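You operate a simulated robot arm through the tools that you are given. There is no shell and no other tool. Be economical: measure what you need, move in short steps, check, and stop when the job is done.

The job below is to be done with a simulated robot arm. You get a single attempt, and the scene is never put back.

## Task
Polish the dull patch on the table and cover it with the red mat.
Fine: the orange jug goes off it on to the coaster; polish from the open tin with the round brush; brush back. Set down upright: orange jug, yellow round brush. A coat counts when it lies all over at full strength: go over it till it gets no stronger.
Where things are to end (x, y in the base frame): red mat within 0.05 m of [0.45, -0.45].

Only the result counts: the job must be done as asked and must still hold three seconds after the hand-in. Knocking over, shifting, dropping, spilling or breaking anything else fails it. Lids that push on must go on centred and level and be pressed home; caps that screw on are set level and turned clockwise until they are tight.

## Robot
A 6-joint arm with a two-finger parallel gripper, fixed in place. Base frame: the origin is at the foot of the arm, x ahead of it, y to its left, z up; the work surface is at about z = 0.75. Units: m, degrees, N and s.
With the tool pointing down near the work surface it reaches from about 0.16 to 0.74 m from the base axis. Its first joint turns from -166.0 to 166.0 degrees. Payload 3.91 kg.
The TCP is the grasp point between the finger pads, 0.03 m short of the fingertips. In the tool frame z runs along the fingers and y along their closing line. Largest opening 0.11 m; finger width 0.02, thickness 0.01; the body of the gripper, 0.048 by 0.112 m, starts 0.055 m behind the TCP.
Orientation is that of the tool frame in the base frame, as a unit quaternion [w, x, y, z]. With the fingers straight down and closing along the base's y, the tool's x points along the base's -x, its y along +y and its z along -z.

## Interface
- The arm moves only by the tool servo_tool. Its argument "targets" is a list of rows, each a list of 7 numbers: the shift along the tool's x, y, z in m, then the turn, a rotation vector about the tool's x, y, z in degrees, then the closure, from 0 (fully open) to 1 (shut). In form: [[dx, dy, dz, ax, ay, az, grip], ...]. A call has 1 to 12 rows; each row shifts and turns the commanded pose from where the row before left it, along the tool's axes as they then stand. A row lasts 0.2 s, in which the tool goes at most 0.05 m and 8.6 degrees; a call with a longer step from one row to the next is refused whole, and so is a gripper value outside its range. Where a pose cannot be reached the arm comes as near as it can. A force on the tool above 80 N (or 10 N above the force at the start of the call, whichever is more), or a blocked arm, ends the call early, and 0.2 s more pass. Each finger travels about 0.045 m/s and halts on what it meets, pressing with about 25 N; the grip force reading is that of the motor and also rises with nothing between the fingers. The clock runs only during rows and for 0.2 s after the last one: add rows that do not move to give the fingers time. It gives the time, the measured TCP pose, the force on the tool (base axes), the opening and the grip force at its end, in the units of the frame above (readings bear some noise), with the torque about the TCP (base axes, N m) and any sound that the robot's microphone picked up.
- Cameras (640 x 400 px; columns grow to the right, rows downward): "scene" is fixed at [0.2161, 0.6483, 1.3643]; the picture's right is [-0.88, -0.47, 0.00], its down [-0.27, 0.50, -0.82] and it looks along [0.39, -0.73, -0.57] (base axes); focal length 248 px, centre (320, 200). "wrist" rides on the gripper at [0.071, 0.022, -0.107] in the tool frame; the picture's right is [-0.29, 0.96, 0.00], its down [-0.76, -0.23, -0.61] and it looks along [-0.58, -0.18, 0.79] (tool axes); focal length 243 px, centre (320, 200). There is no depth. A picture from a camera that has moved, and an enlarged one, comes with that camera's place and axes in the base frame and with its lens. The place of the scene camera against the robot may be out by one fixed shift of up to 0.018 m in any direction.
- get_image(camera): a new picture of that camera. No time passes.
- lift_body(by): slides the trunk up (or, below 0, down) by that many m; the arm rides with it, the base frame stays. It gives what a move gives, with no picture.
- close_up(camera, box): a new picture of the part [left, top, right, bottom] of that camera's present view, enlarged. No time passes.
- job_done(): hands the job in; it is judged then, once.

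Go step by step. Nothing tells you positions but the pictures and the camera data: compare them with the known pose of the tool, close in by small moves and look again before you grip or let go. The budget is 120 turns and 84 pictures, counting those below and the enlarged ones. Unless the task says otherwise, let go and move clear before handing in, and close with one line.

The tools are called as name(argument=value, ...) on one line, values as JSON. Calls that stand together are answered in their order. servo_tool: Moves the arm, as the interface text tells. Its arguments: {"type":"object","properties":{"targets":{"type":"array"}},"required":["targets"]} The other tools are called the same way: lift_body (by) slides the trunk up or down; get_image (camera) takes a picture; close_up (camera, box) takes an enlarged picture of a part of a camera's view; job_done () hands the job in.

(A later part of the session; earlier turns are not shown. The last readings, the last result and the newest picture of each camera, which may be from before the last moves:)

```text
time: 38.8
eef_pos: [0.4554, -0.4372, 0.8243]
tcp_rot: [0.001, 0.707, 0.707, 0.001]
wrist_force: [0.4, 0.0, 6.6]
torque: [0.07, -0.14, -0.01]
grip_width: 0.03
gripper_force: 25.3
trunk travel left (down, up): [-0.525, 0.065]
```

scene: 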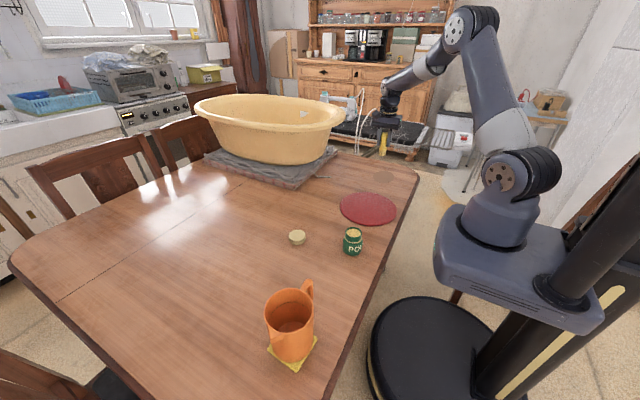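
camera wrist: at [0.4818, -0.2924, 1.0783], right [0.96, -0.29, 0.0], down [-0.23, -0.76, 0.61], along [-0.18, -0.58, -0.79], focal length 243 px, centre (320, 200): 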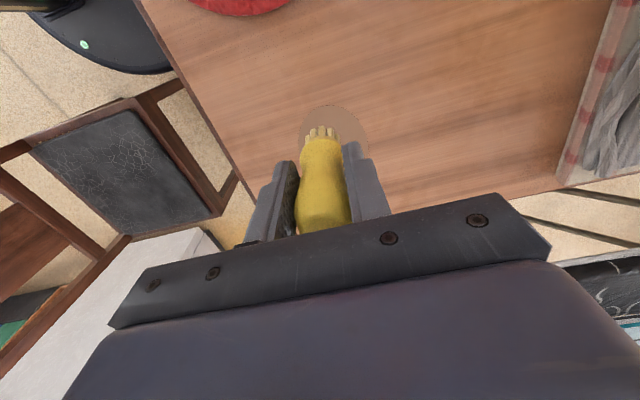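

Light contact (≈8 N). I brush outwards: inner ring, then outer ring.

servo_tool(targets=[[0.01, 0.001, 0, 0, 0, 0, 1], [0.01, 0, 0, 0, 0, 0, 1], [-0.00586, 0.01414, 0, 0, 0, 0, 1], [-0.01414, 0.00586, 0, 0, 0, 0, 1], [-0.01414, -0.00586, 0, 0, 0, 0, 1], [-0.00586, -0.01414, 0, 0, 0, 0, 1], [0.00586, -0.01414, 0, 0, 0, 0, 1], [0.01414, -0.00586, 0, 0, 0, 0, 1], [0.01414, 0.00586, 0, 0, 0, 0, 1], [0.00586, 0.01414, 0, 0, 0, 0, 1], [0.02, 0, 0, 0, 0, 0, 1]])

servo_tool(targets=[[-0.0054, 0.02, 0, 0, 0, 0, 1], [-0.0146, 0.0146, 0, 0, 0, 0, 1], [-0.02, 0.0054, 0, 0, 0, 0, 1], [-0.02, -0.0054, 0, 0, 0, 0, 1], [-0.0146, -0.0146, 0, 0, 0, 0, 1], [-0.0054, -0.02, 0, 0, 0, 0, 1], [0.0054, -0.02, 0, 0, 0, 0, 1], [0.0146, -0.0146, 0, 0, 0, 0, 1], [0.02, -0.0054, 0, 0, 0, 0, 1], [0.02, 0.0054, 0, 0, 0, 0, 1], [0.0146, 0.0146, 0, 0, 0, 0, 1], [0.0054, 0.02, 0, 0, 0, 0, 1]])

close_up(camera="wrist", box=[200, 40, 460, 240])

close_up(camera="scene", box=[350, 140, 420, 200])

```text
time: 41.2
eef_pos: [0.4583, -0.3954, 0.8245]
tcp_rot: [-0.002, 0.708, 0.706, 0.0]
wrist_force: [-0.9, 0.8, 1.9]
torque: [0.03, 0.0, -0.02]
grip_width: 0.0298
gripper_force: 25.3
trunk travel left (down, up): [-0.525, 0.065]
```

```text
time: 43.8
eef_pos: [0.4596, -0.3965, 0.8231]
tcp_rot: [0.0, 0.708, 0.706, -0.001]
wrist_force: [1.1, 0.6, -0.8]
torque: [-0.01, 0.03, 0.0]
grip_width: 0.0296
gripper_force: 24.9
trunk travel left (down, up): [-0.525, 0.065]
```

```text
2.00 times, centred on (330, 140) of wrist
camera zoom: at [0.4805, -0.3245, 0.9319], right [0.96, -0.29, 0.0], down [-0.23, -0.76, 0.61], along [-0.18, -0.58, -0.79], focal length 485 px, centre (300, 320)
```

zoom: 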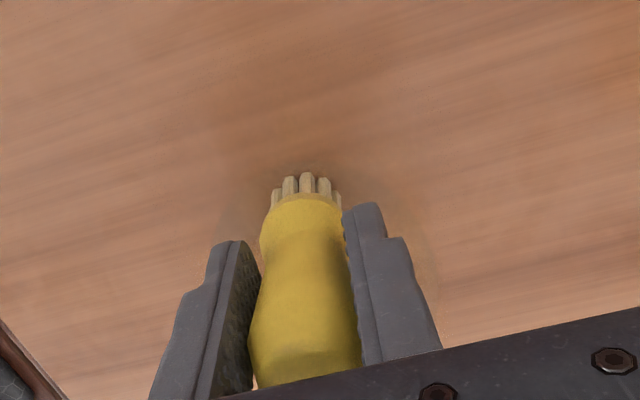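

```text
6.67 times, centred on (385, 170) of scene
camera zoom: at [0.2161, 0.6483, 1.3643], right [-0.88, -0.47, 0.0], down [-0.27, 0.5, -0.82], along [0.39, -0.73, -0.57], focal length 1650 px, centre (-113, 400)
```

zoom: 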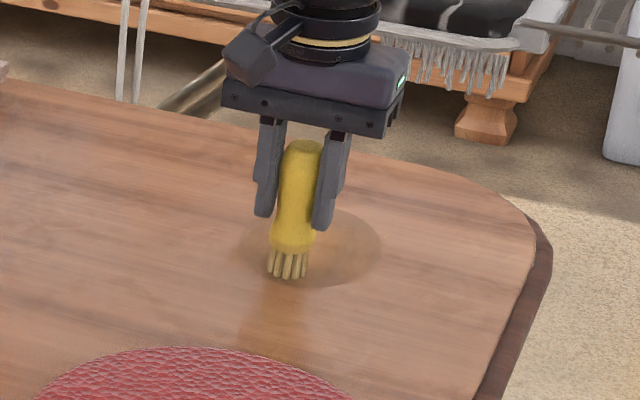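

The patch is darkening with coat, but contact became light. I press 1.5 mm more and go over it again.

servo_tool(targets=[[0, 0, 0.0018, 0, 0, 0, 1], [-0.0054, 0.02, 0, 0, 0, 0, 1], [-0.0146, 0.0146, 0, 0, 0, 0, 1], [-0.02, 0.0054, 0, 0, 0, 0, 1], [-0.02, -0.0054, 0, 0, 0, 0, 1], [-0.0146, -0.0146, 0, 0, 0, 0, 1], [-0.0054, -0.02, 0, 0, 0, 0, 1]])

servo_tool(targets=[[0.0054, -0.02, 0, 0, 0, 0, 1], [0.0146, -0.0146, 0, 0, 0, 0, 1], [0.02, -0.0054, 0, 0, 0, 0, 1], [0.02, 0.0054, 0, 0, 0, 0, 1], [0.0146, 0.0146, 0, 0, 0, 0, 1], [0.0054, 0.02, 0, 0, 0, 0, 1]])

servo_tool(targets=[[-0.02, 0, 0, 0, 0, 0, 1], [-0.00586, 0.01414, 0, 0, 0, 0, 1], [-0.01414, 0.00586, 0, 0, 0, 0, 1], [-0.01414, -0.00586, 0, 0, 0, 0, 1], [-0.00586, -0.01414, 0, 0, 0, 0, 1], [0.00586, -0.01414, 0, 0, 0, 0, 1], [0.01414, -0.00586, 0, 0, 0, 0, 1], [0.01414, 0.00586, 0, 0, 0, 0, 1], [0.00586, 0.01414, 0, 0, 0, 0, 1], [-0.02, 0, 0, 0, 0, 0, 1], [0, 0, 0, 0, 0, 0, 1]])

servo_tool(targets=[[0, 0, -0.01, 0, 0, 0, 1], [0, 0, -0.03, 0, 0, 0, 1], [0, 0, -0.04, 0, 0, 0, 1], [0.04, 0, -0.02, 0, 0, 0, 1], [0.04, 0, 0, 0, 0, 0, 1], [0.04, 0, 0, 0, 0, 0, 1], [0, 0, 0, 0, 0, 0, 1]])

get_image(camera="wrist")

close_up(camera="scene", box=[350, 140, 420, 200])

```text
time: 45.4
eef_pos: [0.4586, -0.4766, 0.8231]
tcp_rot: [0.001, 0.708, 0.707, 0.0]
wrist_force: [0.8, 1.2, 10.8]
torque: [-0.07, -0.16, 0.01]
grip_width: 0.0293
gripper_force: 24.7
trunk travel left (down, up): [-0.525, 0.065]
```

```text
time: 46.8
eef_pos: [0.4576, -0.395, 0.823]
tcp_rot: [0.0, 0.708, 0.707, 0.001]
wrist_force: [-3.3, 0.1, 12.1]
torque: [0.02, 0.2, 0.04]
grip_width: 0.029
gripper_force: 25.4
trunk travel left (down, up): [-0.525, 0.065]
```

```text
time: 49.2
eef_pos: [0.4567, -0.4359, 0.8217]
tcp_rot: [0.0, 0.707, 0.707, -0.001]
wrist_force: [-0.2, 1.5, 4.4]
torque: [0.15, -0.01, 0.01]
grip_width: 0.0292
gripper_force: 25.6
trunk travel left (down, up): [-0.525, 0.065]
```

```text
time: 50.8
eef_pos: [0.4594, -0.3148, 0.9213]
tcp_rot: [0.001, 0.707, 0.707, 0.0]
wrist_force: [0.2, -0.8, -0.8]
torque: [-0.05, 0.01, 0.03]
grip_width: 0.0292
gripper_force: 25.2
trunk travel left (down, up): [-0.525, 0.065]
```

```text
43 pictures are left
camera wrist: at [0.4808, -0.2443, 1.0298], right [0.96, -0.29, 0.0], down [-0.23, -0.76, 0.61], along [-0.18, -0.58, -0.79], focal length 243 px, centre (320, 200)
```

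wrist: 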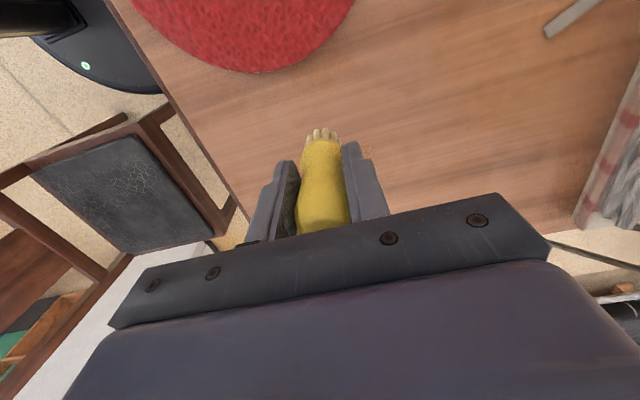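

```text
6.67 times, centred on (385, 170) of scene
camera zoom: at [0.2161, 0.6483, 1.3643], right [-0.88, -0.47, 0.0], down [-0.27, 0.5, -0.82], along [0.39, -0.73, -0.57], focal length 1650 px, centre (-113, 400)
```

zoom: 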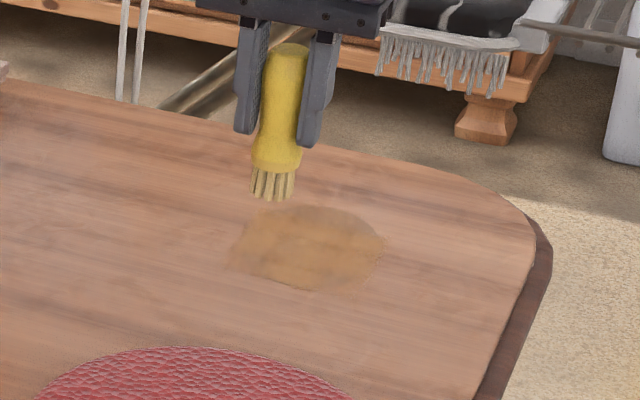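

close_up(camera="scene", box=[370, 160, 400, 190])

```text
13.33 times, centred on (385, 175) of scene
camera zoom: at [0.2161, 0.6483, 1.3643], right [-0.88, -0.47, 0.0], down [-0.27, 0.5, -0.82], along [0.39, -0.73, -0.57], focal length 3301 px, centre (-547, 533)
```

zoom: 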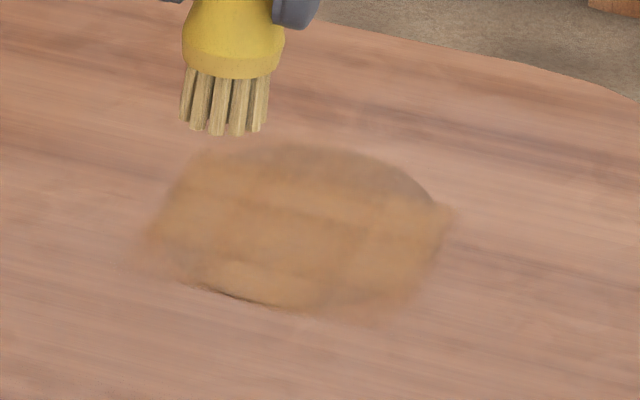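

The coat is golden but uneven: the far arc and small bits of edge are still dull. I'll reload the brush at the tin and do a wider, denser second coat.

servo_tool(targets=[[0.02, 0, -0.04, 0, 0, 0, 1], [0.045, -0.006, 0, 0, 0, 0, 1], [0.045, -0.006, 0, 0, 0, 0, 1], [0.045, -0.006, 0, 0, 0, 0, 1], [0.045, -0.006, 0, 0, 0, 0, 1], [0.045, -0.006, 0, 0, 0, 0, 1], [0.045, -0.006, 0, 0, 0, 0, 1], [0.045, -0.006, 0, 0, 0, 0, 1], [0.035, -0.005, 0, 0, 0, 0, 1], [0.025, -0.004, 0, 0, 0, 0, 1], [0.011, -0.0015, 0, 0, 0, 0, 1], [0, 0, 0, 0, 0, 0, 1]])

servo_tool(targets=[[0, 0, 0, 0, 0, 0, 1]])

close_up(camera="scene", box=[310, 180, 400, 265])

```text
time: 53.4
eef_pos: [0.4062, 0.0909, 0.9621]
tcp_rot: [0.0, 0.707, 0.707, 0.0]
wrist_force: [-0.2, 0.3, -0.4]
torque: [0.01, -0.03, 0.01]
grip_width: 0.0291
gripper_force: 25.3
trunk travel left (down, up): [-0.525, 0.065]
```

```text
time: 53.8
eef_pos: [0.4052, 0.0902, 0.9623]
tcp_rot: [-0.001, 0.708, 0.706, 0.0]
wrist_force: [0.0, -0.1, -0.4]
torque: [0.03, -0.04, 0.01]
grip_width: 0.0294
gripper_force: 25.0
trunk travel left (down, up): [-0.525, 0.065]
```

```text
4.71 times, centred on (355, 222) of scene
camera zoom: at [0.2161, 0.6483, 1.3643], right [-0.88, -0.47, 0.0], down [-0.27, 0.5, -0.82], along [0.39, -0.73, -0.57], focal length 1165 px, centre (155, 94)
```

zoom: 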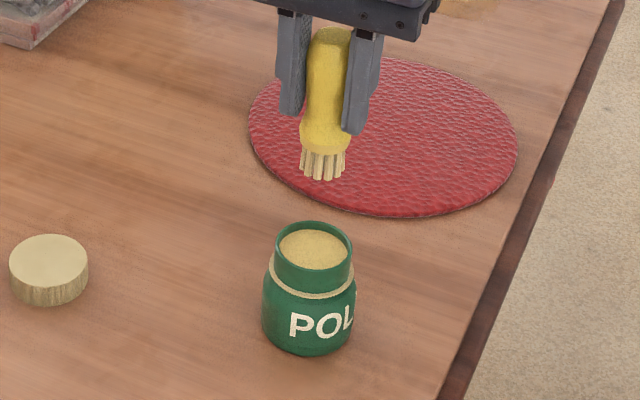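

Position over the tin matches the earlier one. Dip, lift and return over the patch.

servo_tool(targets=[[0.0005, 0.0015, 0.03, 0, 0, 0, 1], [0, 0, 0.025, 0, 0, 0, 1], [0, 0, 0.01, 0, 0, 0, 1], [0, 0, 0.0055, 0, 0, 0, 1], [0, 0, 0, 0, 0, 0, 1], [0, 0, 0, 0, 0, 0, 1]])

servo_tool(targets=[[0, 0, -0.01, 0, 0, 0, 1], [0, 0, -0.03, 0, 0, 0, 1], [0, 0, -0.03, 0, 0, 0, 1], [-0.03, 0.003, 0, 0, 0, 0, 1], [-0.045, 0.005, 0, 0, 0, 0, 1], [-0.045, 0.006, 0, 0, 0, 0, 1], [-0.045, 0.006, 0, 0, 0, 0, 1], [-0.045, 0.006, 0, 0, 0, 0, 1], [-0.045, 0.006, 0, 0, 0, 0, 1], [-0.045, 0.006, 0, 0, 0, 0, 1], [-0.045, 0.006, 0, 0, 0, 0, 1], [-0.045, 0.005, 0, 0, 0, 0, 1]])

```text
time: 55.2
eef_pos: [0.4064, 0.0904, 0.8916]
tcp_rot: [0.001, 0.708, 0.707, 0.001]
wrist_force: [1.1, -0.1, 12.9]
torque: [-0.11, 0.07, 0.02]
grip_width: 0.0292
gripper_force: 24.5
trunk travel left (down, up): [-0.525, 0.065]
```

```text
time: 57.8
eef_pos: [0.4573, -0.3004, 0.9614]
tcp_rot: [-0.001, 0.707, 0.707, 0.0]
wrist_force: [0.4, -1.3, -0.1]
torque: [0.01, -0.01, 0.03]
grip_width: 0.0292
gripper_force: 25.3
trunk travel left (down, up): [-0.525, 0.065]
```

servo_tool(targets=[[-0.04, 0.0005, 0.02, 0, 0, 0, 1], [-0.04, 0.0005, 0.03, 0, 0, 0, 1], [-0.011, 0, 0.04, 0, 0, 0, 1], [0, 0, 0.035, 0, 0, 0, 1], [0, 0, 0.01, 0, 0, 0, 1], [0, 0, 0.005, 0, 0, 0, 1], [0, 0, 0, 0, 0, 0, 1]])

```text
time: 59.4
eef_pos: [0.4578, -0.3902, 0.8226]
tcp_rot: [0.002, 0.708, 0.707, 0.0]
wrist_force: [-0.9, -0.3, 7.7]
torque: [0.02, 0.11, 0.01]
grip_width: 0.0294
gripper_force: 25.1
trunk travel left (down, up): [-0.525, 0.065]
```

Good contact at the patch's edge. Outer ring, middle ring, inner ring.

servo_tool(targets=[[-0.0062, 0.023, 0.0005, 0, 0, 0, 1], [-0.0168, 0.0168, 0, 0, 0, 0, 1], [-0.023, 0.0062, 0, 0, 0, 0, 1], [-0.023, -0.0062, 0, 0, 0, 0, 1], [-0.0168, -0.0168, 0, 0, 0, 0, 1], [-0.0062, -0.023, 0, 0, 0, 0, 1], [0.0062, -0.023, 0, 0, 0, 0, 1], [0.0168, -0.0168, 0, 0, 0, 0, 1], [0.023, -0.0062, 0, 0, 0, 0, 1], [0.023, 0.0062, 0, 0, 0, 0, 1], [0.0168, 0.0168, 0, 0, 0, 0, 1], [0.0062, 0.023, 0, 0, 0, 0, 1]])

servo_tool(targets=[[-0.0175, 0.0165, 0.0005, 0, 0, 0, 1], [-0.0121, 0.0121, 0, 0, 0, 0, 1], [-0.0165, 0.0045, 0, 0, 0, 0, 1], [-0.0165, -0.0045, 0, 0, 0, 0, 1], [-0.0121, -0.0121, 0, 0, 0, 0, 1], [-0.0045, -0.0165, 0, 0, 0, 0, 1], [0.0045, -0.0165, 0, 0, 0, 0, 1], [0.0121, -0.0121, 0, 0, 0, 0, 1], [0.0165, -0.0045, 0, 0, 0, 0, 1], [0.0165, 0.0045, 0, 0, 0, 0, 1], [0.0121, 0.0121, 0, 0, 0, 0, 1], [0.0045, 0.0165, 0, 0, 0, 0, 1]])

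servo_tool(targets=[[-0.013, 0, 0.0005, 0, 0, 0, 1], [-0.00586, 0.01414, 0, 0, 0, 0, 1], [-0.01414, 0.00586, 0, 0, 0, 0, 1], [-0.01414, -0.00586, 0, 0, 0, 0, 1], [-0.00586, -0.01414, 0, 0, 0, 0, 1], [0.00586, -0.01414, 0, 0, 0, 0, 1], [0.01414, -0.00586, 0, 0, 0, 0, 1], [0.01414, 0.00586, 0, 0, 0, 0, 1], [0.00586, 0.01414, 0, 0, 0, 0, 1], [-0.02, 0, 0, 0, 0, 0, 1], [0, 0, 0, 0, 0, 0, 1]])

servo_tool(targets=[[0, 0, -0.01, 0, 0, 0, 1], [0, 0, -0.03, 0, 0, 0, 1], [0, 0, -0.04, 0, 0, 0, 1], [0, 0, -0.04, 0, 0, 0, 1], [0.045, 0, -0.02, 0, 0, 0, 1], [0.045, 0, 0, 0, 0, 0, 1], [0, 0, 0, 0, 0, 0, 1]])

close_up(camera="scene", box=[370, 160, 400, 190])

get_image(camera="wrist")

```text
time: 62.0
eef_pos: [0.4567, -0.3888, 0.8216]
tcp_rot: [0.001, 0.707, 0.707, 0.0]
wrist_force: [-4.6, -0.9, 16.8]
torque: [-0.11, 0.26, 0.01]
grip_width: 0.0291
gripper_force: 25.2
trunk travel left (down, up): [-0.525, 0.065]
```

```text
time: 64.6
eef_pos: [0.4553, -0.4021, 0.8207]
tcp_rot: [0.0, 0.708, 0.707, 0.0]
wrist_force: [-6.1, -0.5, 19.7]
torque: [-0.08, 0.36, -0.02]
grip_width: 0.0295
gripper_force: 24.8
trunk travel left (down, up): [-0.525, 0.065]
```

```text
time: 67.0
eef_pos: [0.4572, -0.4351, 0.8201]
tcp_rot: [0.0, 0.707, 0.707, 0.001]
wrist_force: [1.3, 5.3, 14.6]
torque: [0.18, -0.08, 0.01]
grip_width: 0.0291
gripper_force: 25.6
trunk travel left (down, up): [-0.525, 0.065]
```

```text
time: 68.6
eef_pos: [0.4568, -0.3455, 0.9618]
tcp_rot: [0.0, 0.708, 0.706, 0.0]
wrist_force: [0.0, -0.5, 0.0]
torque: [0.0, -0.01, -0.01]
grip_width: 0.0291
gripper_force: 24.8
trunk travel left (down, up): [-0.525, 0.065]
```

```text
13.33 times, centred on (385, 175) of scene
camera zoom: at [0.2161, 0.6483, 1.3643], right [-0.88, -0.47, 0.0], down [-0.27, 0.5, -0.82], along [0.39, -0.73, -0.57], focal length 3301 px, centre (-547, 533)
```

zoom: 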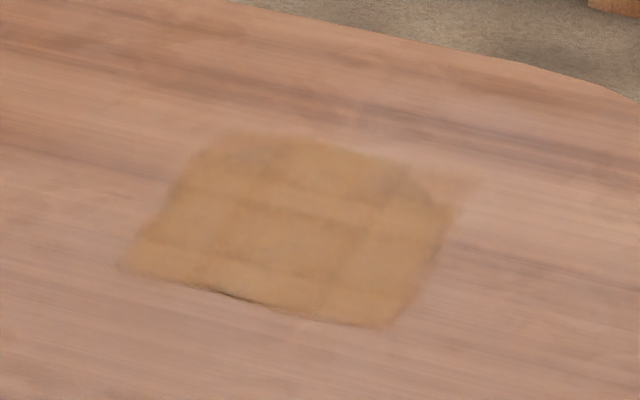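

```text
38 pictures are left
camera wrist: at [0.4793, -0.2744, 1.0689], right [0.96, -0.29, 0.0], down [-0.23, -0.76, 0.61], along [-0.18, -0.58, -0.79], focal length 243 px, centre (320, 200)
```

wrist: 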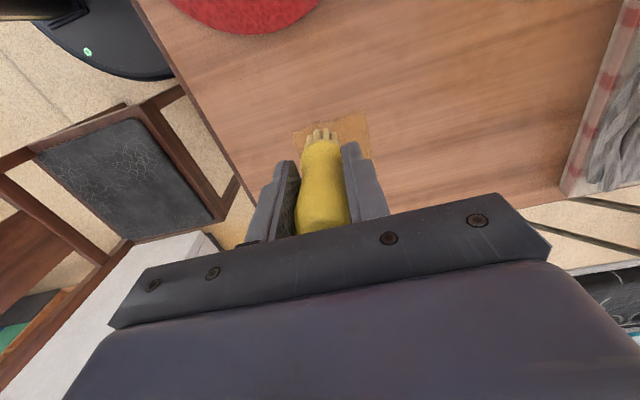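

The coat shows as a square of cells around the disc; the far/right (-x,-y) edge is still weak. I reload and do a full raster over the square.

servo_tool(targets=[[0.04, -0.005, 0, 0, 0, 0, 1], [0.045, -0.006, 0, 0, 0, 0, 1], [0.045, -0.006, 0, 0, 0, 0, 1], [0.045, -0.006, 0, 0, 0, 0, 1], [0.045, -0.006, 0, 0, 0, 0, 1], [0.045, -0.006, 0, 0, 0, 0, 1], [0.045, -0.006, 0, 0, 0, 0, 1], [0.045, -0.005, 0, 0, 0, 0, 1], [0.04, -0.003, 0, 0, 0, 0, 1], [0.03, -0.0015, 0, 0, 0, 0, 1], [0.011, 0, 0, 0, 0, 0, 1], [0, 0, 0, 0, 0, 0, 1]])

servo_tool(targets=[[0, 0, 0, 0, 0, 0, 1]])

```text
time: 71.2
eef_pos: [0.408, 0.0885, 0.9601]
tcp_rot: [-0.001, 0.707, 0.707, 0.0]
wrist_force: [-0.7, 0.4, -0.9]
torque: [0.01, -0.03, 0.01]
grip_width: 0.029
gripper_force: 25.1
trunk travel left (down, up): [-0.525, 0.065]
```

```text
time: 71.6
eef_pos: [0.4076, 0.0894, 0.9599]
tcp_rot: [0.0, 0.708, 0.707, 0.0]
wrist_force: [-0.6, 0.3, -0.8]
torque: [0.01, 0.0, 0.03]
grip_width: 0.029
gripper_force: 25.1
trunk travel left (down, up): [-0.525, 0.065]
```

servo_tool(targets=[[0.001, -0.001, 0.03, 0, 0, 0, 1], [0, 0, 0.025, 0, 0, 0, 1], [0, 0, 0.01, 0, 0, 0, 1], [0, 0, 0.005, 0, 0, 0, 1], [0, 0, 0.001, 0, 0, 0, 1], [0, 0, 0, 0, 0, 0, 1]])

servo_tool(targets=[[0, 0, -0.01, 0, 0, 0, 1], [0, 0, -0.03, 0, 0, 0, 1], [0, 0, -0.03, 0, 0, 0, 1], [-0.03, 0.003, 0, 0, 0, 0, 1], [-0.045, 0.005, 0, 0, 0, 0, 1], [-0.045, 0.006, 0, 0, 0, 0, 1], [-0.045, 0.006, 0, 0, 0, 0, 1], [-0.045, 0.006, 0, 0, 0, 0, 1], [-0.045, 0.006, 0, 0, 0, 0, 1], [-0.045, 0.006, 0, 0, 0, 0, 1], [-0.045, 0.006, 0, 0, 0, 0, 1], [-0.045, 0.005, 0, 0, 0, 0, 1]])

servo_tool(targets=[[0, 0, 0, 0, 0, 0, 1]])

```text
time: 73.0
eef_pos: [0.4058, 0.0903, 0.89]
tcp_rot: [0.001, 0.708, 0.707, 0.0]
wrist_force: [-2.4, -1.2, 20.1]
torque: [-0.3, 0.22, 0.0]
grip_width: 0.0293
gripper_force: 25.3
trunk travel left (down, up): [-0.525, 0.065]
```

```text
time: 75.6
eef_pos: [0.4538, -0.3014, 0.9591]
tcp_rot: [0.0, 0.707, 0.707, 0.0]
wrist_force: [-0.5, -0.7, -0.9]
torque: [-0.01, 0.0, -0.02]
grip_width: 0.0292
gripper_force: 25.3
trunk travel left (down, up): [-0.525, 0.065]
```

```text
time: 76.0
eef_pos: [0.455, -0.2998, 0.9597]
tcp_rot: [0.001, 0.707, 0.707, 0.0]
wrist_force: [0.7, -0.8, -0.9]
torque: [-0.03, -0.03, 0.01]
grip_width: 0.0294
gripper_force: 25.0
trunk travel left (down, up): [-0.525, 0.065]
```

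Go to the weak corner (0.413,-0.482) and lower to contact.

servo_tool(targets=[[-0.04, -0.01, 0, 0, 0, 0, 1], [-0.045, -0.012, 0.01, 0, 0, 0, 1], [-0.045, -0.012, 0.01, 0, 0, 0, 1], [-0.04, -0.008, 0.02, 0, 0, 0, 1], [-0.012, 0, 0.035, 0, 0, 0, 1], [0, 0, 0.035, 0, 0, 0, 1], [0, 0, 0.02, 0, 0, 0, 1], [0, 0, 0.008, 0, 0, 0, 1], [0, 0, 0.0008, 0, 0, 0, 1], [0, 0, 0, 0, 0, 0, 1]])

```text
time: 78.2
eef_pos: [0.4133, -0.4813, 0.8211]
tcp_rot: [0.0, 0.708, 0.707, 0.0]
wrist_force: [0.0, -0.3, -0.7]
torque: [-0.05, -0.01, -0.01]
grip_width: 0.0291
gripper_force: 24.8
trunk travel left (down, up): [-0.525, 0.065]
```

servo_tool(targets=[[0, 0, 0.001, 0, 0, 0, 1], [0, 0, 0.001, 0, 0, 0, 1], [0, 0, 0, 0, 0, 0, 1]])

```text
time: 79.0
eef_pos: [0.4117, -0.4815, 0.8194]
tcp_rot: [0.001, 0.707, 0.707, 0.0]
wrist_force: [0.3, 1.7, 15.2]
torque: [0.01, -0.01, 0.0]
grip_width: 0.0294
gripper_force: 25.4
trunk travel left (down, up): [-0.525, 0.065]
```

Good contact. Raster strokes along y.

servo_tool(targets=[[0.0184, 0, 0, 0, 0, 0, 1], [0.0184, 0, 0, 0, 0, 0, 1], [0.0184, 0, 0, 0, 0, 0, 1], [0.0184, 0, 0, 0, 0, 0, 1], [0.0184, 0, 0, 0, 0, 0, 1], [0, 0.015, 0, 0, 0, 0, 1], [-0.0184, 0, 0, 0, 0, 0, 1], [-0.0184, 0, 0, 0, 0, 0, 1], [-0.0184, 0, 0, 0, 0, 0, 1], [-0.0184, 0, 0, 0, 0, 0, 1], [-0.0184, 0, 0, 0, 0, 0, 1], [0, 0.015, 0, 0, 0, 0, 1]])

servo_tool(targets=[[0.0184, 0, 0.0003, 0, 0, 0, 1], [0.0184, 0, 0, 0, 0, 0, 1], [0.0184, 0, 0, 0, 0, 0, 1], [0.0184, 0, 0, 0, 0, 0, 1], [0.0184, 0, 0, 0, 0, 0, 1], [0, 0.015, 0, 0, 0, 0, 1], [-0.0184, 0, 0, 0, 0, 0, 1], [-0.0184, 0, 0, 0, 0, 0, 1], [-0.0184, 0, 0, 0, 0, 0, 1], [-0.0184, 0, 0, 0, 0, 0, 1], [-0.0184, 0, 0, 0, 0, 0, 1], [0, 0.015, 0, 0, 0, 0, 1]])

servo_tool(targets=[[0.0184, 0, 0.0003, 0, 0, 0, 1], [0.0184, 0, 0, 0, 0, 0, 1], [0.0184, 0, 0, 0, 0, 0, 1], [0.0184, 0, 0, 0, 0, 0, 1], [0.0184, 0, 0, 0, 0, 0, 1], [0, 0.015, 0, 0, 0, 0, 1], [-0.0184, 0, 0, 0, 0, 0, 1], [-0.0184, 0, 0, 0, 0, 0, 1], [-0.0184, 0, 0, 0, 0, 0, 1], [-0.0184, 0, 0, 0, 0, 0, 1], [-0.0184, 0, 0, 0, 0, 0, 1], [0, 0.014, 0, 0, 0, 0, 1]])

servo_tool(targets=[[0.0184, 0, 0.0003, 0, 0, 0, 1], [0.0184, 0, 0, 0, 0, 0, 1], [0.0184, 0, 0, 0, 0, 0, 1], [0.0184, 0, 0, 0, 0, 0, 1], [0.0184, 0, 0, 0, 0, 0, 1], [0, 0, -0.02, 0, 0, 0, 1], [0, 0, -0.04, 0, 0, 0, 1], [0, 0, -0.04, 0, 0, 0, 1], [0.04, -0.01, -0.04, 0, 0, 0, 1], [0.04, -0.02, 0, 0, 0, 0, 1], [0, -0.015, 0, 0, 0, 0, 1], [0, 0, 0, 0, 0, 0, 1]])

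close_up(camera="scene", box=[370, 160, 400, 190])

close_up(camera="wrist", box=[260, 80, 420, 180])

```text
time: 81.6
eef_pos: [0.4435, -0.4818, 0.8192]
tcp_rot: [0.0, 0.708, 0.706, 0.0]
wrist_force: [1.0, 0.1, 2.9]
torque: [0.04, -0.1, 0.01]
grip_width: 0.0289
gripper_force: 24.9
trunk travel left (down, up): [-0.525, 0.065]
```

```text
time: 84.2
eef_pos: [0.4738, -0.4819, 0.8183]
tcp_rot: [0.0, 0.707, 0.707, 0.001]
wrist_force: [0.1, 0.6, 2.5]
torque: [0.05, -0.08, 0.01]
grip_width: 0.029
gripper_force: 24.5
trunk travel left (down, up): [-0.525, 0.065]
```

```text
time: 86.8
eef_pos: [0.5009, -0.482, 0.819]
tcp_rot: [0.0, 0.708, 0.707, 0.0]
wrist_force: [-1.8, -1.4, 8.7]
torque: [-0.09, 0.11, 0.01]
grip_width: 0.0292
gripper_force: 24.6
trunk travel left (down, up): [-0.525, 0.065]
```

```text
refused: row 9 steps farther than a row can; nothing moved
```

```text
13.33 times, centred on (385, 175) of scene
camera zoom: at [0.2161, 0.6483, 1.3643], right [-0.88, -0.47, 0.0], down [-0.27, 0.5, -0.82], along [0.39, -0.73, -0.57], focal length 3301 px, centre (-547, 533)
```

zoom: 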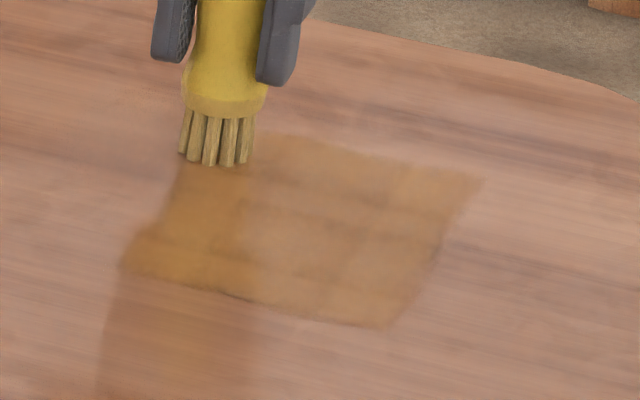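

```text
4.00 times, centred on (340, 130) of wrist
camera zoom: at [0.5222, -0.4102, 0.9261], right [0.96, -0.29, 0.0], down [-0.23, -0.76, 0.61], along [-0.18, -0.58, -0.79], focal length 970 px, centre (240, 480)
```

zoom: 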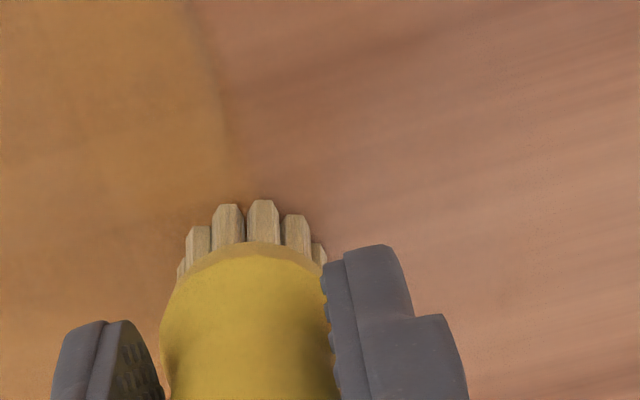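

Last line, then a crosswise raster with strokes along x.

servo_tool(targets=[[0.0184, 0, 0.0003, 0, 0, 0, 1], [0.0184, 0, 0, 0, 0, 0, 1], [0.0184, 0, 0, 0, 0, 0, 1], [0.0184, 0, 0, 0, 0, 0, 1], [0.0184, 0, 0, 0, 0, 0, 1], [0, -0.018, 0.0003, 0, 0, 0, 1], [0, -0.018, 0, 0, 0, 0, 1], [0, -0.018, 0, 0, 0, 0, 1], [0, -0.018, 0, 0, 0, 0, 1], [0, -0.018, 0, 0, 0, 0, 1], [-0.015, 0, 0, 0, 0, 0, 1]])

servo_tool(targets=[[0, 0.018, 0.0003, 0, 0, 0, 1], [0, 0.018, 0, 0, 0, 0, 1], [0, 0.018, 0, 0, 0, 0, 1], [0, 0.018, 0, 0, 0, 0, 1], [0, 0.018, 0, 0, 0, 0, 1], [-0.015, 0, 0, 0, 0, 0, 1], [0, -0.018, 0, 0, 0, 0, 1], [0, -0.018, 0, 0, 0, 0, 1], [0, -0.018, 0, 0, 0, 0, 1], [0, -0.018, 0, 0, 0, 0, 1], [0, -0.018, 0, 0, 0, 0, 1], [-0.015, 0, 0, 0, 0, 0, 1]])

servo_tool(targets=[[0, 0.018, 0.0003, 0, 0, 0, 1], [0, 0.018, 0, 0, 0, 0, 1], [0, 0.018, 0, 0, 0, 0, 1], [0, 0.018, 0, 0, 0, 0, 1], [0, 0.018, 0, 0, 0, 0, 1], [-0.015, 0, 0, 0, 0, 0, 1], [0, -0.018, 0, 0, 0, 0, 1], [0, -0.018, 0, 0, 0, 0, 1], [0, -0.018, 0, 0, 0, 0, 1], [0, -0.018, 0, 0, 0, 0, 1], [0, -0.018, 0, 0, 0, 0, 1], [-0.015, 0, 0, 0, 0, 0, 1]])

servo_tool(targets=[[0, 0.018, 0.0003, 0, 0, 0, 1], [0, 0.018, 0, 0, 0, 0, 1], [0, 0.018, 0, 0, 0, 0, 1], [0, 0.018, 0, 0, 0, 0, 1], [0, 0.018, 0, 0, 0, 0, 1], [-0.015, 0, 0, 0, 0, 0, 1], [0, -0.018, 0, 0, 0, 0, 1], [0, -0.018, 0, 0, 0, 0, 1], [0, -0.018, 0, 0, 0, 0, 1], [0, -0.018, 0, 0, 0, 0, 1], [0, -0.018, 0, 0, 0, 0, 1]])

servo_tool(targets=[[0, 0, -0.02, 0, 0, 0, 1], [0, 0, -0.04, 0, 0, 0, 1], [0, 0, -0.04, 0, 0, 0, 1], [0, 0, -0.04, 0, 0, 0, 1], [0.04, 0.01, 0, 0, 0, 0, 1], [0.04, 0.01, 0, 0, 0, 0, 1], [0.04, 0.01, 0, 0, 0, 0, 1], [0.04, 0.01, 0, 0, 0, 0, 1], [0, 0, 0, 0, 0, 0, 1]])

close_up(camera="scene", box=[370, 160, 400, 190])

close_up(camera="wrist", box=[260, 80, 420, 180])

```text
time: 89.2
eef_pos: [0.4102, -0.4028, 0.8171]
tcp_rot: [-0.001, 0.708, 0.706, 0.0]
wrist_force: [-1.7, 5.2, 13.7]
torque: [0.04, 0.11, -0.04]
grip_width: 0.0291
gripper_force: 25.0
trunk travel left (down, up): [-0.525, 0.065]
```

```text
time: 91.8
eef_pos: [0.4116, -0.4354, 0.8187]
tcp_rot: [0.0, 0.708, 0.706, 0.0]
wrist_force: [-0.2, 0.7, 4.3]
torque: [-0.09, 0.0, -0.02]
grip_width: 0.0291
gripper_force: 25.3
trunk travel left (down, up): [-0.525, 0.065]
```

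```text
time: 94.4
eef_pos: [0.4112, -0.4628, 0.8162]
tcp_rot: [0.001, 0.707, 0.707, 0.0]
wrist_force: [0.4, 3.5, 12.9]
torque: [0.01, 0.11, -0.03]
grip_width: 0.0292
gripper_force: 24.9
trunk travel left (down, up): [-0.525, 0.065]
```

```text
time: 96.8
eef_pos: [0.4115, -0.4796, 0.8164]
tcp_rot: [0.0, 0.708, 0.707, 0.0]
wrist_force: [1.8, 0.4, 10.0]
torque: [-0.2, -0.07, 0.03]
grip_width: 0.0295
gripper_force: 25.7
trunk travel left (down, up): [-0.525, 0.065]
```

```text
time: 98.8
eef_pos: [0.4505, -0.3188, 0.9566]
tcp_rot: [0.0, 0.708, 0.707, 0.0]
wrist_force: [1.2, -0.4, -0.6]
torque: [-0.02, 0.02, -0.07]
grip_width: 0.0291
gripper_force: 24.6
trunk travel left (down, up): [-0.525, 0.065]
```

```text
13.33 times, centred on (385, 175) of scene
camera zoom: at [0.2161, 0.6483, 1.3643], right [-0.88, -0.47, 0.0], down [-0.27, 0.5, -0.82], along [0.39, -0.73, -0.57], focal length 3301 px, centre (-547, 533)
```

zoom: 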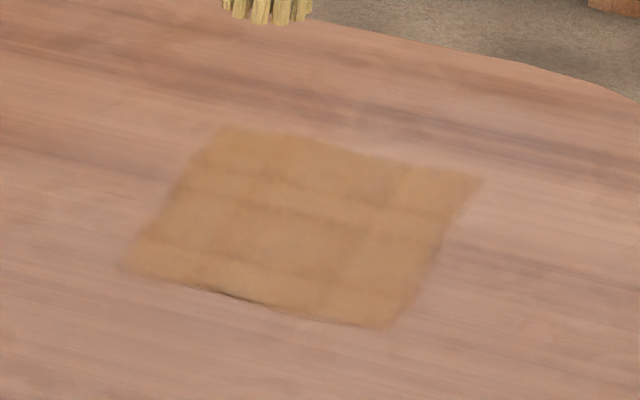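

```text
4.00 times, centred on (340, 130) of wrist
camera zoom: at [0.4726, -0.2472, 1.0649], right [0.96, -0.29, 0.0], down [-0.23, -0.76, 0.61], along [-0.18, -0.58, -0.79], focal length 970 px, centre (240, 480)
```

zoom: 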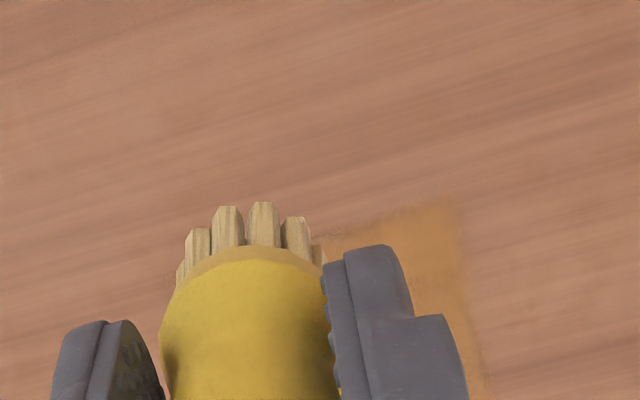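

To judge evenness I move aside so the wrist camera sees the whole patch.

servo_tool(targets=[[-0.023, -0.032, 0, 0, 0, 0, 1], [-0.023, -0.032, 0, 0, 0, 0, 1], [-0.023, -0.032, 0, 0, 0, 0, 1], [-0.023, -0.032, 0, 0, 0, 0, 1], [0, 0, 0, 0, 0, 0, 1]])

close_up(camera="wrist", box=[360, 20, 520, 120])

```text
time: 100.0
eef_pos: [0.3228, -0.4115, 0.9579]
tcp_rot: [0.0, 0.708, 0.706, -0.001]
wrist_force: [-0.3, 0.8, -0.1]
torque: [0.0, -0.03, 0.0]
grip_width: 0.0289
gripper_force: 25.2
trunk travel left (down, up): [-0.525, 0.065]
```

```text
4.00 times, centred on (440, 70) of wrist
camera zoom: at [0.3442, -0.3401, 1.0646], right [0.96, -0.29, 0.0], down [-0.23, -0.76, 0.61], along [-0.18, -0.58, -0.79], focal length 970 px, centre (-160, 720)
```

zoom: 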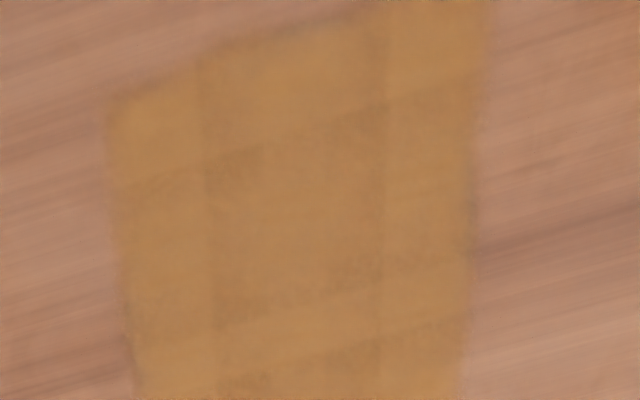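

It looks nearly even; I'll reload and go over it once more to see whether it gets any stronger.

servo_tool(targets=[[0.042, 0.007, 0, 0, 0, 0, 1], [0.042, 0.007, 0, 0, 0, 0, 1], [0.042, 0.007, 0, 0, 0, 0, 1], [0.042, 0.007, 0, 0, 0, 0, 1], [0.042, 0.007, 0, 0, 0, 0, 1], [0.042, 0.007, 0, 0, 0, 0, 1], [0.042, 0.007, 0, 0, 0, 0, 1], [0.042, 0.007, 0, 0, 0, 0, 1], [0.042, 0.007, 0, 0, 0, 0, 1], [0.042, 0.007, 0, 0, 0, 0, 1], [0.042, 0.007, 0, 0, 0, 0, 1], [0.04, 0.0067, 0, 0, 0, 0, 1]])

servo_tool(targets=[[0, 0, 0, 0, 0, 0, 1], [0, 0, 0, 0, 0, 0, 1]])

close_up(camera="scene", box=[310, 180, 400, 265])

```text
time: 102.6
eef_pos: [0.4086, 0.0917, 0.9561]
tcp_rot: [-0.001, 0.707, 0.707, 0.0]
wrist_force: [-0.3, -0.6, -0.8]
torque: [-0.01, 0.05, 0.02]
grip_width: 0.0289
gripper_force: 24.5
trunk travel left (down, up): [-0.525, 0.065]
```

```text
time: 103.2
eef_pos: [0.4078, 0.0914, 0.9565]
tcp_rot: [0.0, 0.708, 0.706, -0.001]
wrist_force: [-1.1, -0.3, -1.1]
torque: [0.02, -0.02, 0.0]
grip_width: 0.029
gripper_force: 25.5
trunk travel left (down, up): [-0.525, 0.065]
```

```text
4.71 times, centred on (355, 222) of scene
camera zoom: at [0.2161, 0.6483, 1.3643], right [-0.88, -0.47, 0.0], down [-0.27, 0.5, -0.82], along [0.39, -0.73, -0.57], focal length 1165 px, centre (155, 94)
```

zoom: 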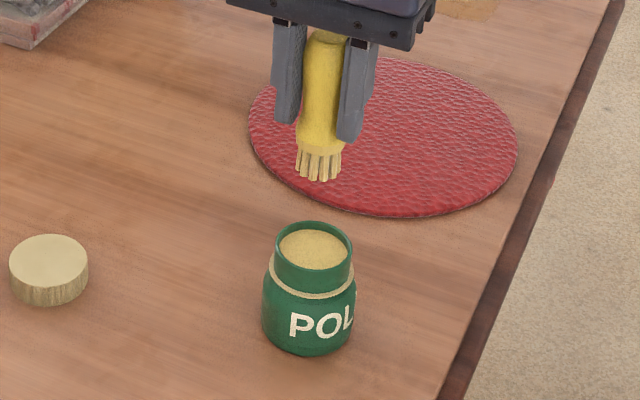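

servo_tool(targets=[[-0.0005, -0.001, 0.03, 0, 0, 0, 1], [0, 0, 0.025, 0, 0, 0, 1], [0, 0, 0.009, 0, 0, 0, 1], [0, 0, 0.003, 0, 0, 0, 1], [0, 0, 0.002, 0, 0, 0, 1], [0, 0, 0, 0, 0, 0, 1]])

```text
time: 104.6
eef_pos: [0.4063, 0.0909, 0.8876]
tcp_rot: [0.0, 0.708, 0.707, 0.0]
wrist_force: [-0.8, 0.2, -1.6]
torque: [0.03, -0.01, -0.03]
grip_width: 0.029
gripper_force: 25.1
trunk travel left (down, up): [-0.525, 0.065]
```

servo_tool(targets=[[0, 0, 0.0015, 0, 0, 0, 1], [0, 0, 0.0015, 0, 0, 0, 1], [0, 0, 0, 0, 0, 0, 1]])

```text
time: 105.4
eef_pos: [0.4073, 0.0912, 0.8869]
tcp_rot: [0.001, 0.708, 0.706, 0.001]
wrist_force: [-1.4, -0.6, 22.5]
torque: [-0.22, 0.19, -0.02]
grip_width: 0.0292
gripper_force: 24.8
trunk travel left (down, up): [-0.525, 0.065]
```

Loaded. Back to the patch corner.

servo_tool(targets=[[0, 0, -0.01, 0, 0, 0, 1], [0, 0, -0.03, 0, 0, 0, 1], [0, 0, -0.03, 0, 0, 0, 1], [-0.045, 0, 0, 0, 0, 0, 1], [-0.045, 0, 0, 0, 0, 0, 1], [-0.048, 0.001, 0, 0, 0, 0, 1], [-0.048, 0.001, 0, 0, 0, 0, 1], [-0.048, 0.001, 0, 0, 0, 0, 1], [-0.048, 0.001, 0, 0, 0, 0, 1], [-0.048, 0.001, 0, 0, 0, 0, 1], [-0.048, 0.001, 0, 0, 0, 0, 1], [-0.048, 0, 0, 0, 0, 0, 1]])

servo_tool(targets=[[-0.048, 0, 0, 0, 0, 0, 1], [-0.048, 0, 0, 0, 0, 0, 1], [-0.048, 0, 0, 0, 0, 0, 1], [-0.003, 0, 0, 0, 0, 0, 1], [0, 0, 0.04, 0, 0, 0, 1], [0, 0, 0.04, 0, 0, 0, 1], [0, 0, 0.04, 0, 0, 0, 1], [0, 0, 0.014, 0, 0, 0, 1], [0, 0, 0, 0, 0, 0, 1]])

```text
time: 108.0
eef_pos: [0.412, -0.3367, 0.9537]
tcp_rot: [0.0, 0.707, 0.707, 0.0]
wrist_force: [-0.4, 0.6, -1.7]
torque: [-0.01, -0.03, 0.01]
grip_width: 0.0289
gripper_force: 25.3
trunk travel left (down, up): [-0.525, 0.065]
```

```text
time: 110.0
eef_pos: [0.4119, -0.4843, 0.8204]
tcp_rot: [0.0, 0.708, 0.706, 0.001]
wrist_force: [0.4, 0.4, -0.5]
torque: [0.02, -0.02, -0.01]
grip_width: 0.0293
gripper_force: 24.6
trunk travel left (down, up): [-0.525, 0.065]
```

servo_tool(targets=[[0.002, 0, 0.002, 0, 0, 0, 1], [0, 0, 0.0015, 0, 0, 0, 1], [0, 0, 0, 0, 0, 0, 1]])

```text
time: 110.8
eef_pos: [0.4127, -0.4809, 0.8159]
tcp_rot: [0.0, 0.708, 0.706, 0.0]
wrist_force: [0.1, -0.2, -0.6]
torque: [0.03, 0.04, 0.0]
grip_width: 0.0291
gripper_force: 25.5
trunk travel left (down, up): [-0.525, 0.065]
```

servo_tool(targets=[[0, 0, 0.001, 0, 0, 0, 1], [0, 0, 0.001, 0, 0, 0, 1], [0, 0, 0, 0, 0, 0, 1]])

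```text
time: 111.6
eef_pos: [0.4126, -0.4816, 0.8157]
tcp_rot: [0.001, 0.708, 0.706, -0.001]
wrist_force: [-0.4, 1.1, 5.9]
torque: [0.07, 0.02, -0.01]
grip_width: 0.0288
gripper_force: 25.7
trunk travel left (down, up): [-0.525, 0.065]
```

Contact. Raster again along y over the whole square.

servo_tool(targets=[[0.0184, 0, 0.0005, 0, 0, 0, 1], [0.0184, 0, 0, 0, 0, 0, 1], [0.0184, 0, 0, 0, 0, 0, 1], [0.0184, 0, 0, 0, 0, 0, 1], [0.0184, 0, 0, 0, 0, 0, 1], [0, 0.015, 0, 0, 0, 0, 1], [-0.0184, 0, 0, 0, 0, 0, 1], [-0.0184, 0, 0, 0, 0, 0, 1], [-0.0184, 0, 0, 0, 0, 0, 1], [-0.0184, 0, 0, 0, 0, 0, 1], [-0.0184, 0, 0, 0, 0, 0, 1], [0, 0.015, 0, 0, 0, 0, 1]])

servo_tool(targets=[[0.0184, 0, 0.0005, 0, 0, 0, 1], [0.0184, 0, 0, 0, 0, 0, 1], [0.0184, 0, 0, 0, 0, 0, 1], [0.0184, 0, 0, 0, 0, 0, 1], [0.0184, 0, 0, 0, 0, 0, 1], [0, 0.015, 0, 0, 0, 0, 1], [-0.0184, 0, 0, 0, 0, 0, 1], [-0.0184, 0, 0, 0, 0, 0, 1], [-0.0184, 0, 0, 0, 0, 0, 1], [-0.0184, 0, 0, 0, 0, 0, 1], [-0.0184, 0, 0, 0, 0, 0, 1], [0, 0.015, 0, 0, 0, 0, 1]])

servo_tool(targets=[[0.0184, 0, 0.0005, 0, 0, 0, 1], [0.0184, 0, 0, 0, 0, 0, 1], [0.0184, 0, 0, 0, 0, 0, 1], [0.0184, 0, 0, 0, 0, 0, 1], [0.0184, 0, 0, 0, 0, 0, 1], [0, 0.015, 0, 0, 0, 0, 1], [-0.0184, 0, 0, 0, 0, 0, 1], [-0.0184, 0, 0, 0, 0, 0, 1], [-0.0184, 0, 0, 0, 0, 0, 1], [-0.0184, 0, 0, 0, 0, 0, 1], [-0.0184, 0, 0, 0, 0, 0, 1], [0, 0.015, 0, 0, 0, 0, 1]])

servo_tool(targets=[[0.0184, 0, 0.0005, 0, 0, 0, 1], [0.0184, 0, 0, 0, 0, 0, 1], [0.0184, 0, 0, 0, 0, 0, 1], [0.0184, 0, 0, 0, 0, 0, 1], [0.0184, 0, 0, 0, 0, 0, 1], [-0.02, -0.02, 0, 0, 0, 0, 1], [-0.02, -0.02, 0, 0, 0, 0, 1], [0, 0, -0.02, 0, 0, 0, 1], [0, 0, -0.04, 0, 0, 0, 1], [0, 0, -0.04, 0, 0, 0, 1], [0, 0, -0.04, 0, 0, 0, 1]])

servo_tool(targets=[[0.003, -0.035, 0, 0, 0, 0, 1], [0.003, -0.035, 0, 0, 0, 0, 1], [0.01, -0.035, 0, 0, 0, 0, 1], [0.004, -0.037, 0, 0, 0, 0, 1], [0, 0, 0, 0, 0, 0, 1]])

get_image(camera="wrist")

```text
time: 114.2
eef_pos: [0.4427, -0.4822, 0.814]
tcp_rot: [0.001, 0.708, 0.706, 0.0]
wrist_force: [-2.1, -0.1, 10.9]
torque: [-0.17, 0.09, -0.03]
grip_width: 0.0294
gripper_force: 25.1
trunk travel left (down, up): [-0.525, 0.065]
```

```text
time: 116.8
eef_pos: [0.4713, -0.4811, 0.8142]
tcp_rot: [0.0, 0.708, 0.706, 0.001]
wrist_force: [-1.2, 0.8, 5.3]
torque: [-0.15, -0.02, -0.03]
grip_width: 0.0292
gripper_force: 25.1
trunk travel left (down, up): [-0.525, 0.065]
```

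```text
time: 119.4
eef_pos: [0.5007, -0.4819, 0.8139]
tcp_rot: [0.001, 0.707, 0.707, 0.0]
wrist_force: [-3.1, -1.1, 12.2]
torque: [-0.36, 0.16, -0.02]
grip_width: 0.0294
gripper_force: 25.1
trunk travel left (down, up): [-0.525, 0.065]
```

```text
time: 121.8
eef_pos: [0.463, -0.4306, 0.9523]
tcp_rot: [0.0, 0.708, 0.706, -0.001]
wrist_force: [0.6, -0.1, -1.2]
torque: [-0.01, 0.0, -0.01]
grip_width: 0.0295
gripper_force: 24.5
trunk travel left (down, up): [-0.525, 0.065]
```

```text
time: 123.0
eef_pos: [0.3196, -0.4088, 0.9516]
tcp_rot: [0.0, 0.707, 0.708, 0.0]
wrist_force: [0.2, -0.8, 0.1]
torque: [0.02, 0.01, 0.02]
grip_width: 0.0291
gripper_force: 24.7
trunk travel left (down, up): [-0.525, 0.065]
```

```text
31 pictures are left
camera wrist: at [0.3414, -0.3372, 1.0597], right [0.96, -0.29, 0.0], down [-0.23, -0.76, 0.61], along [-0.18, -0.58, -0.79], focal length 243 px, centre (320, 200)
```

wrist: 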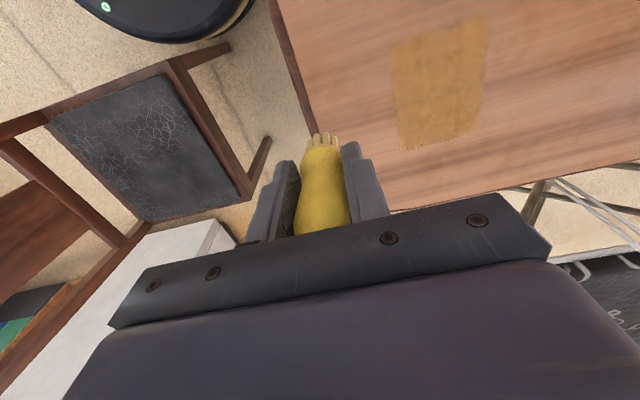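

close_up(camera="wrist", box=[360, 0, 520, 160])

close_up(camera="scene", box=[370, 160, 400, 190])

```text
2.50 times, centred on (440, 80) of wrist
camera zoom: at [0.3414, -0.3372, 1.0597], right [0.96, -0.29, 0.0], down [-0.23, -0.76, 0.61], along [-0.18, -0.58, -0.79], focal length 606 px, centre (20, 500)
```

zoom: 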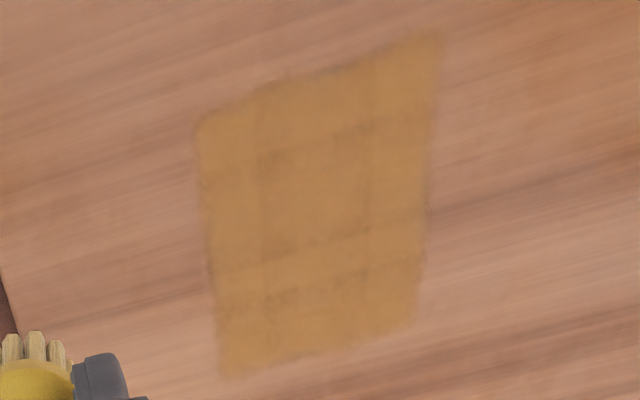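

```text
13.33 times, centred on (385, 175) of scene
camera zoom: at [0.2161, 0.6483, 1.3643], right [-0.88, -0.47, 0.0], down [-0.27, 0.5, -0.82], along [0.39, -0.73, -0.57], focal length 3301 px, centre (-547, 533)
```

zoom: 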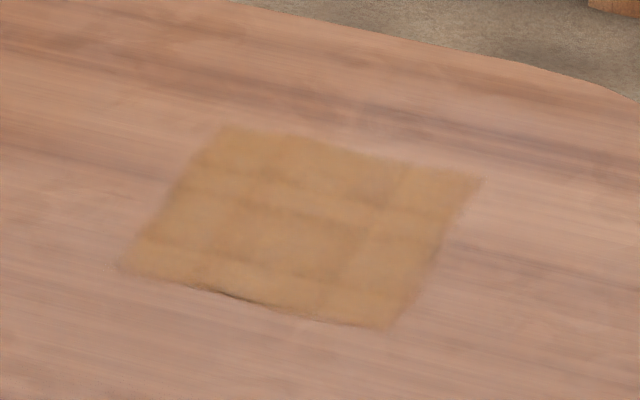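

No change between the last two coats: full strength all over. Now the brush goes back to (0.400,0.244).

servo_tool(targets=[[0.02, 0, -0.04, 0, 0, 0, 1], [0.045, 0.006, 0, 0, 0, 0, 1], [0.045, 0.006, 0, 0, 0, 0, 1], [0.045, 0.006, 0, 0, 0, 0, 1], [0.045, 0.006, 0, 0, 0, 0, 1], [0.045, 0.006, 0, 0, 0, 0, 1], [0.045, 0.006, 0, 0, 0, 0, 1], [0.045, 0.006, 0, 0, 0, 0, 1], [0.045, 0.006, 0, 0, 0, 0, 1], [0.045, 0.006, 0, 0, 0, 0, 1], [0.045, 0.006, 0, 0, 0, 0, 1], [0.045, 0.006, 0, 0, 0, 0, 1]])

servo_tool(targets=[[0.045, 0.004, 0, 0, 0, 0, 1], [0.045, 0.004, 0, 0, 0, 0, 1], [0.035, 0.004, 0, 0, 0, 0, 1], [0.013, 0.002, 0, 0, 0, 0, 1], [0, 0, 0.04, 0, 0, 0, 1], [0, 0, 0.04, 0, 0, 0, 1], [0, 0, 0.04, 0, 0, 0, 1], [0, 0, 0, 0, 0, 0, 1]])

close_up(camera="scene", box=[290, 200, 380, 300])

get_image(camera="wrist")

```text
time: 125.6
eef_pos: [0.3882, 0.1069, 0.9928]
tcp_rot: [0.001, 0.708, 0.706, 0.0]
wrist_force: [0.2, -0.2, -1.2]
torque: [0.0, 0.0, 0.01]
grip_width: 0.0295
gripper_force: 25.4
trunk travel left (down, up): [-0.525, 0.065]
```

```text
time: 127.4
eef_pos: [0.4018, 0.2441, 0.8703]
tcp_rot: [0.0, 0.708, 0.706, 0.0]
wrist_force: [-1.2, -0.1, -0.3]
torque: [0.01, 0.01, 0.04]
grip_width: 0.029
gripper_force: 25.8
trunk travel left (down, up): [-0.525, 0.065]
```

```text
4.00 times, centred on (335, 250) of scene
camera zoom: at [0.2161, 0.6483, 1.3643], right [-0.88, -0.47, 0.0], down [-0.27, 0.5, -0.82], along [0.39, -0.73, -0.57], focal length 990 px, centre (260, 0)
```

zoom: 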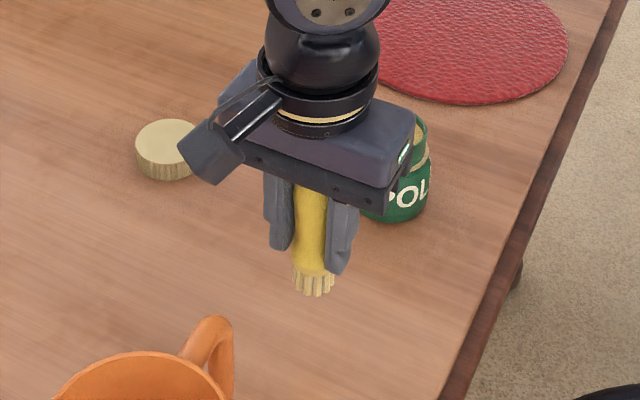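

```text
27 pictures are left
camera wrist: at [0.4239, 0.3154, 0.9793], right [0.96, -0.29, 0.0], down [-0.23, -0.76, 0.61], along [-0.18, -0.58, -0.79], focal length 243 px, centre (320, 200)
```

wrist: 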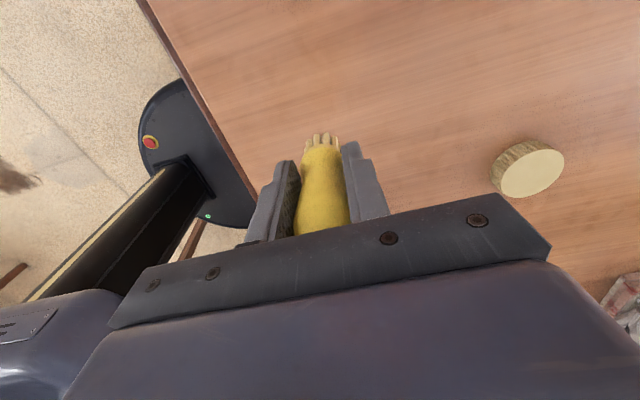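

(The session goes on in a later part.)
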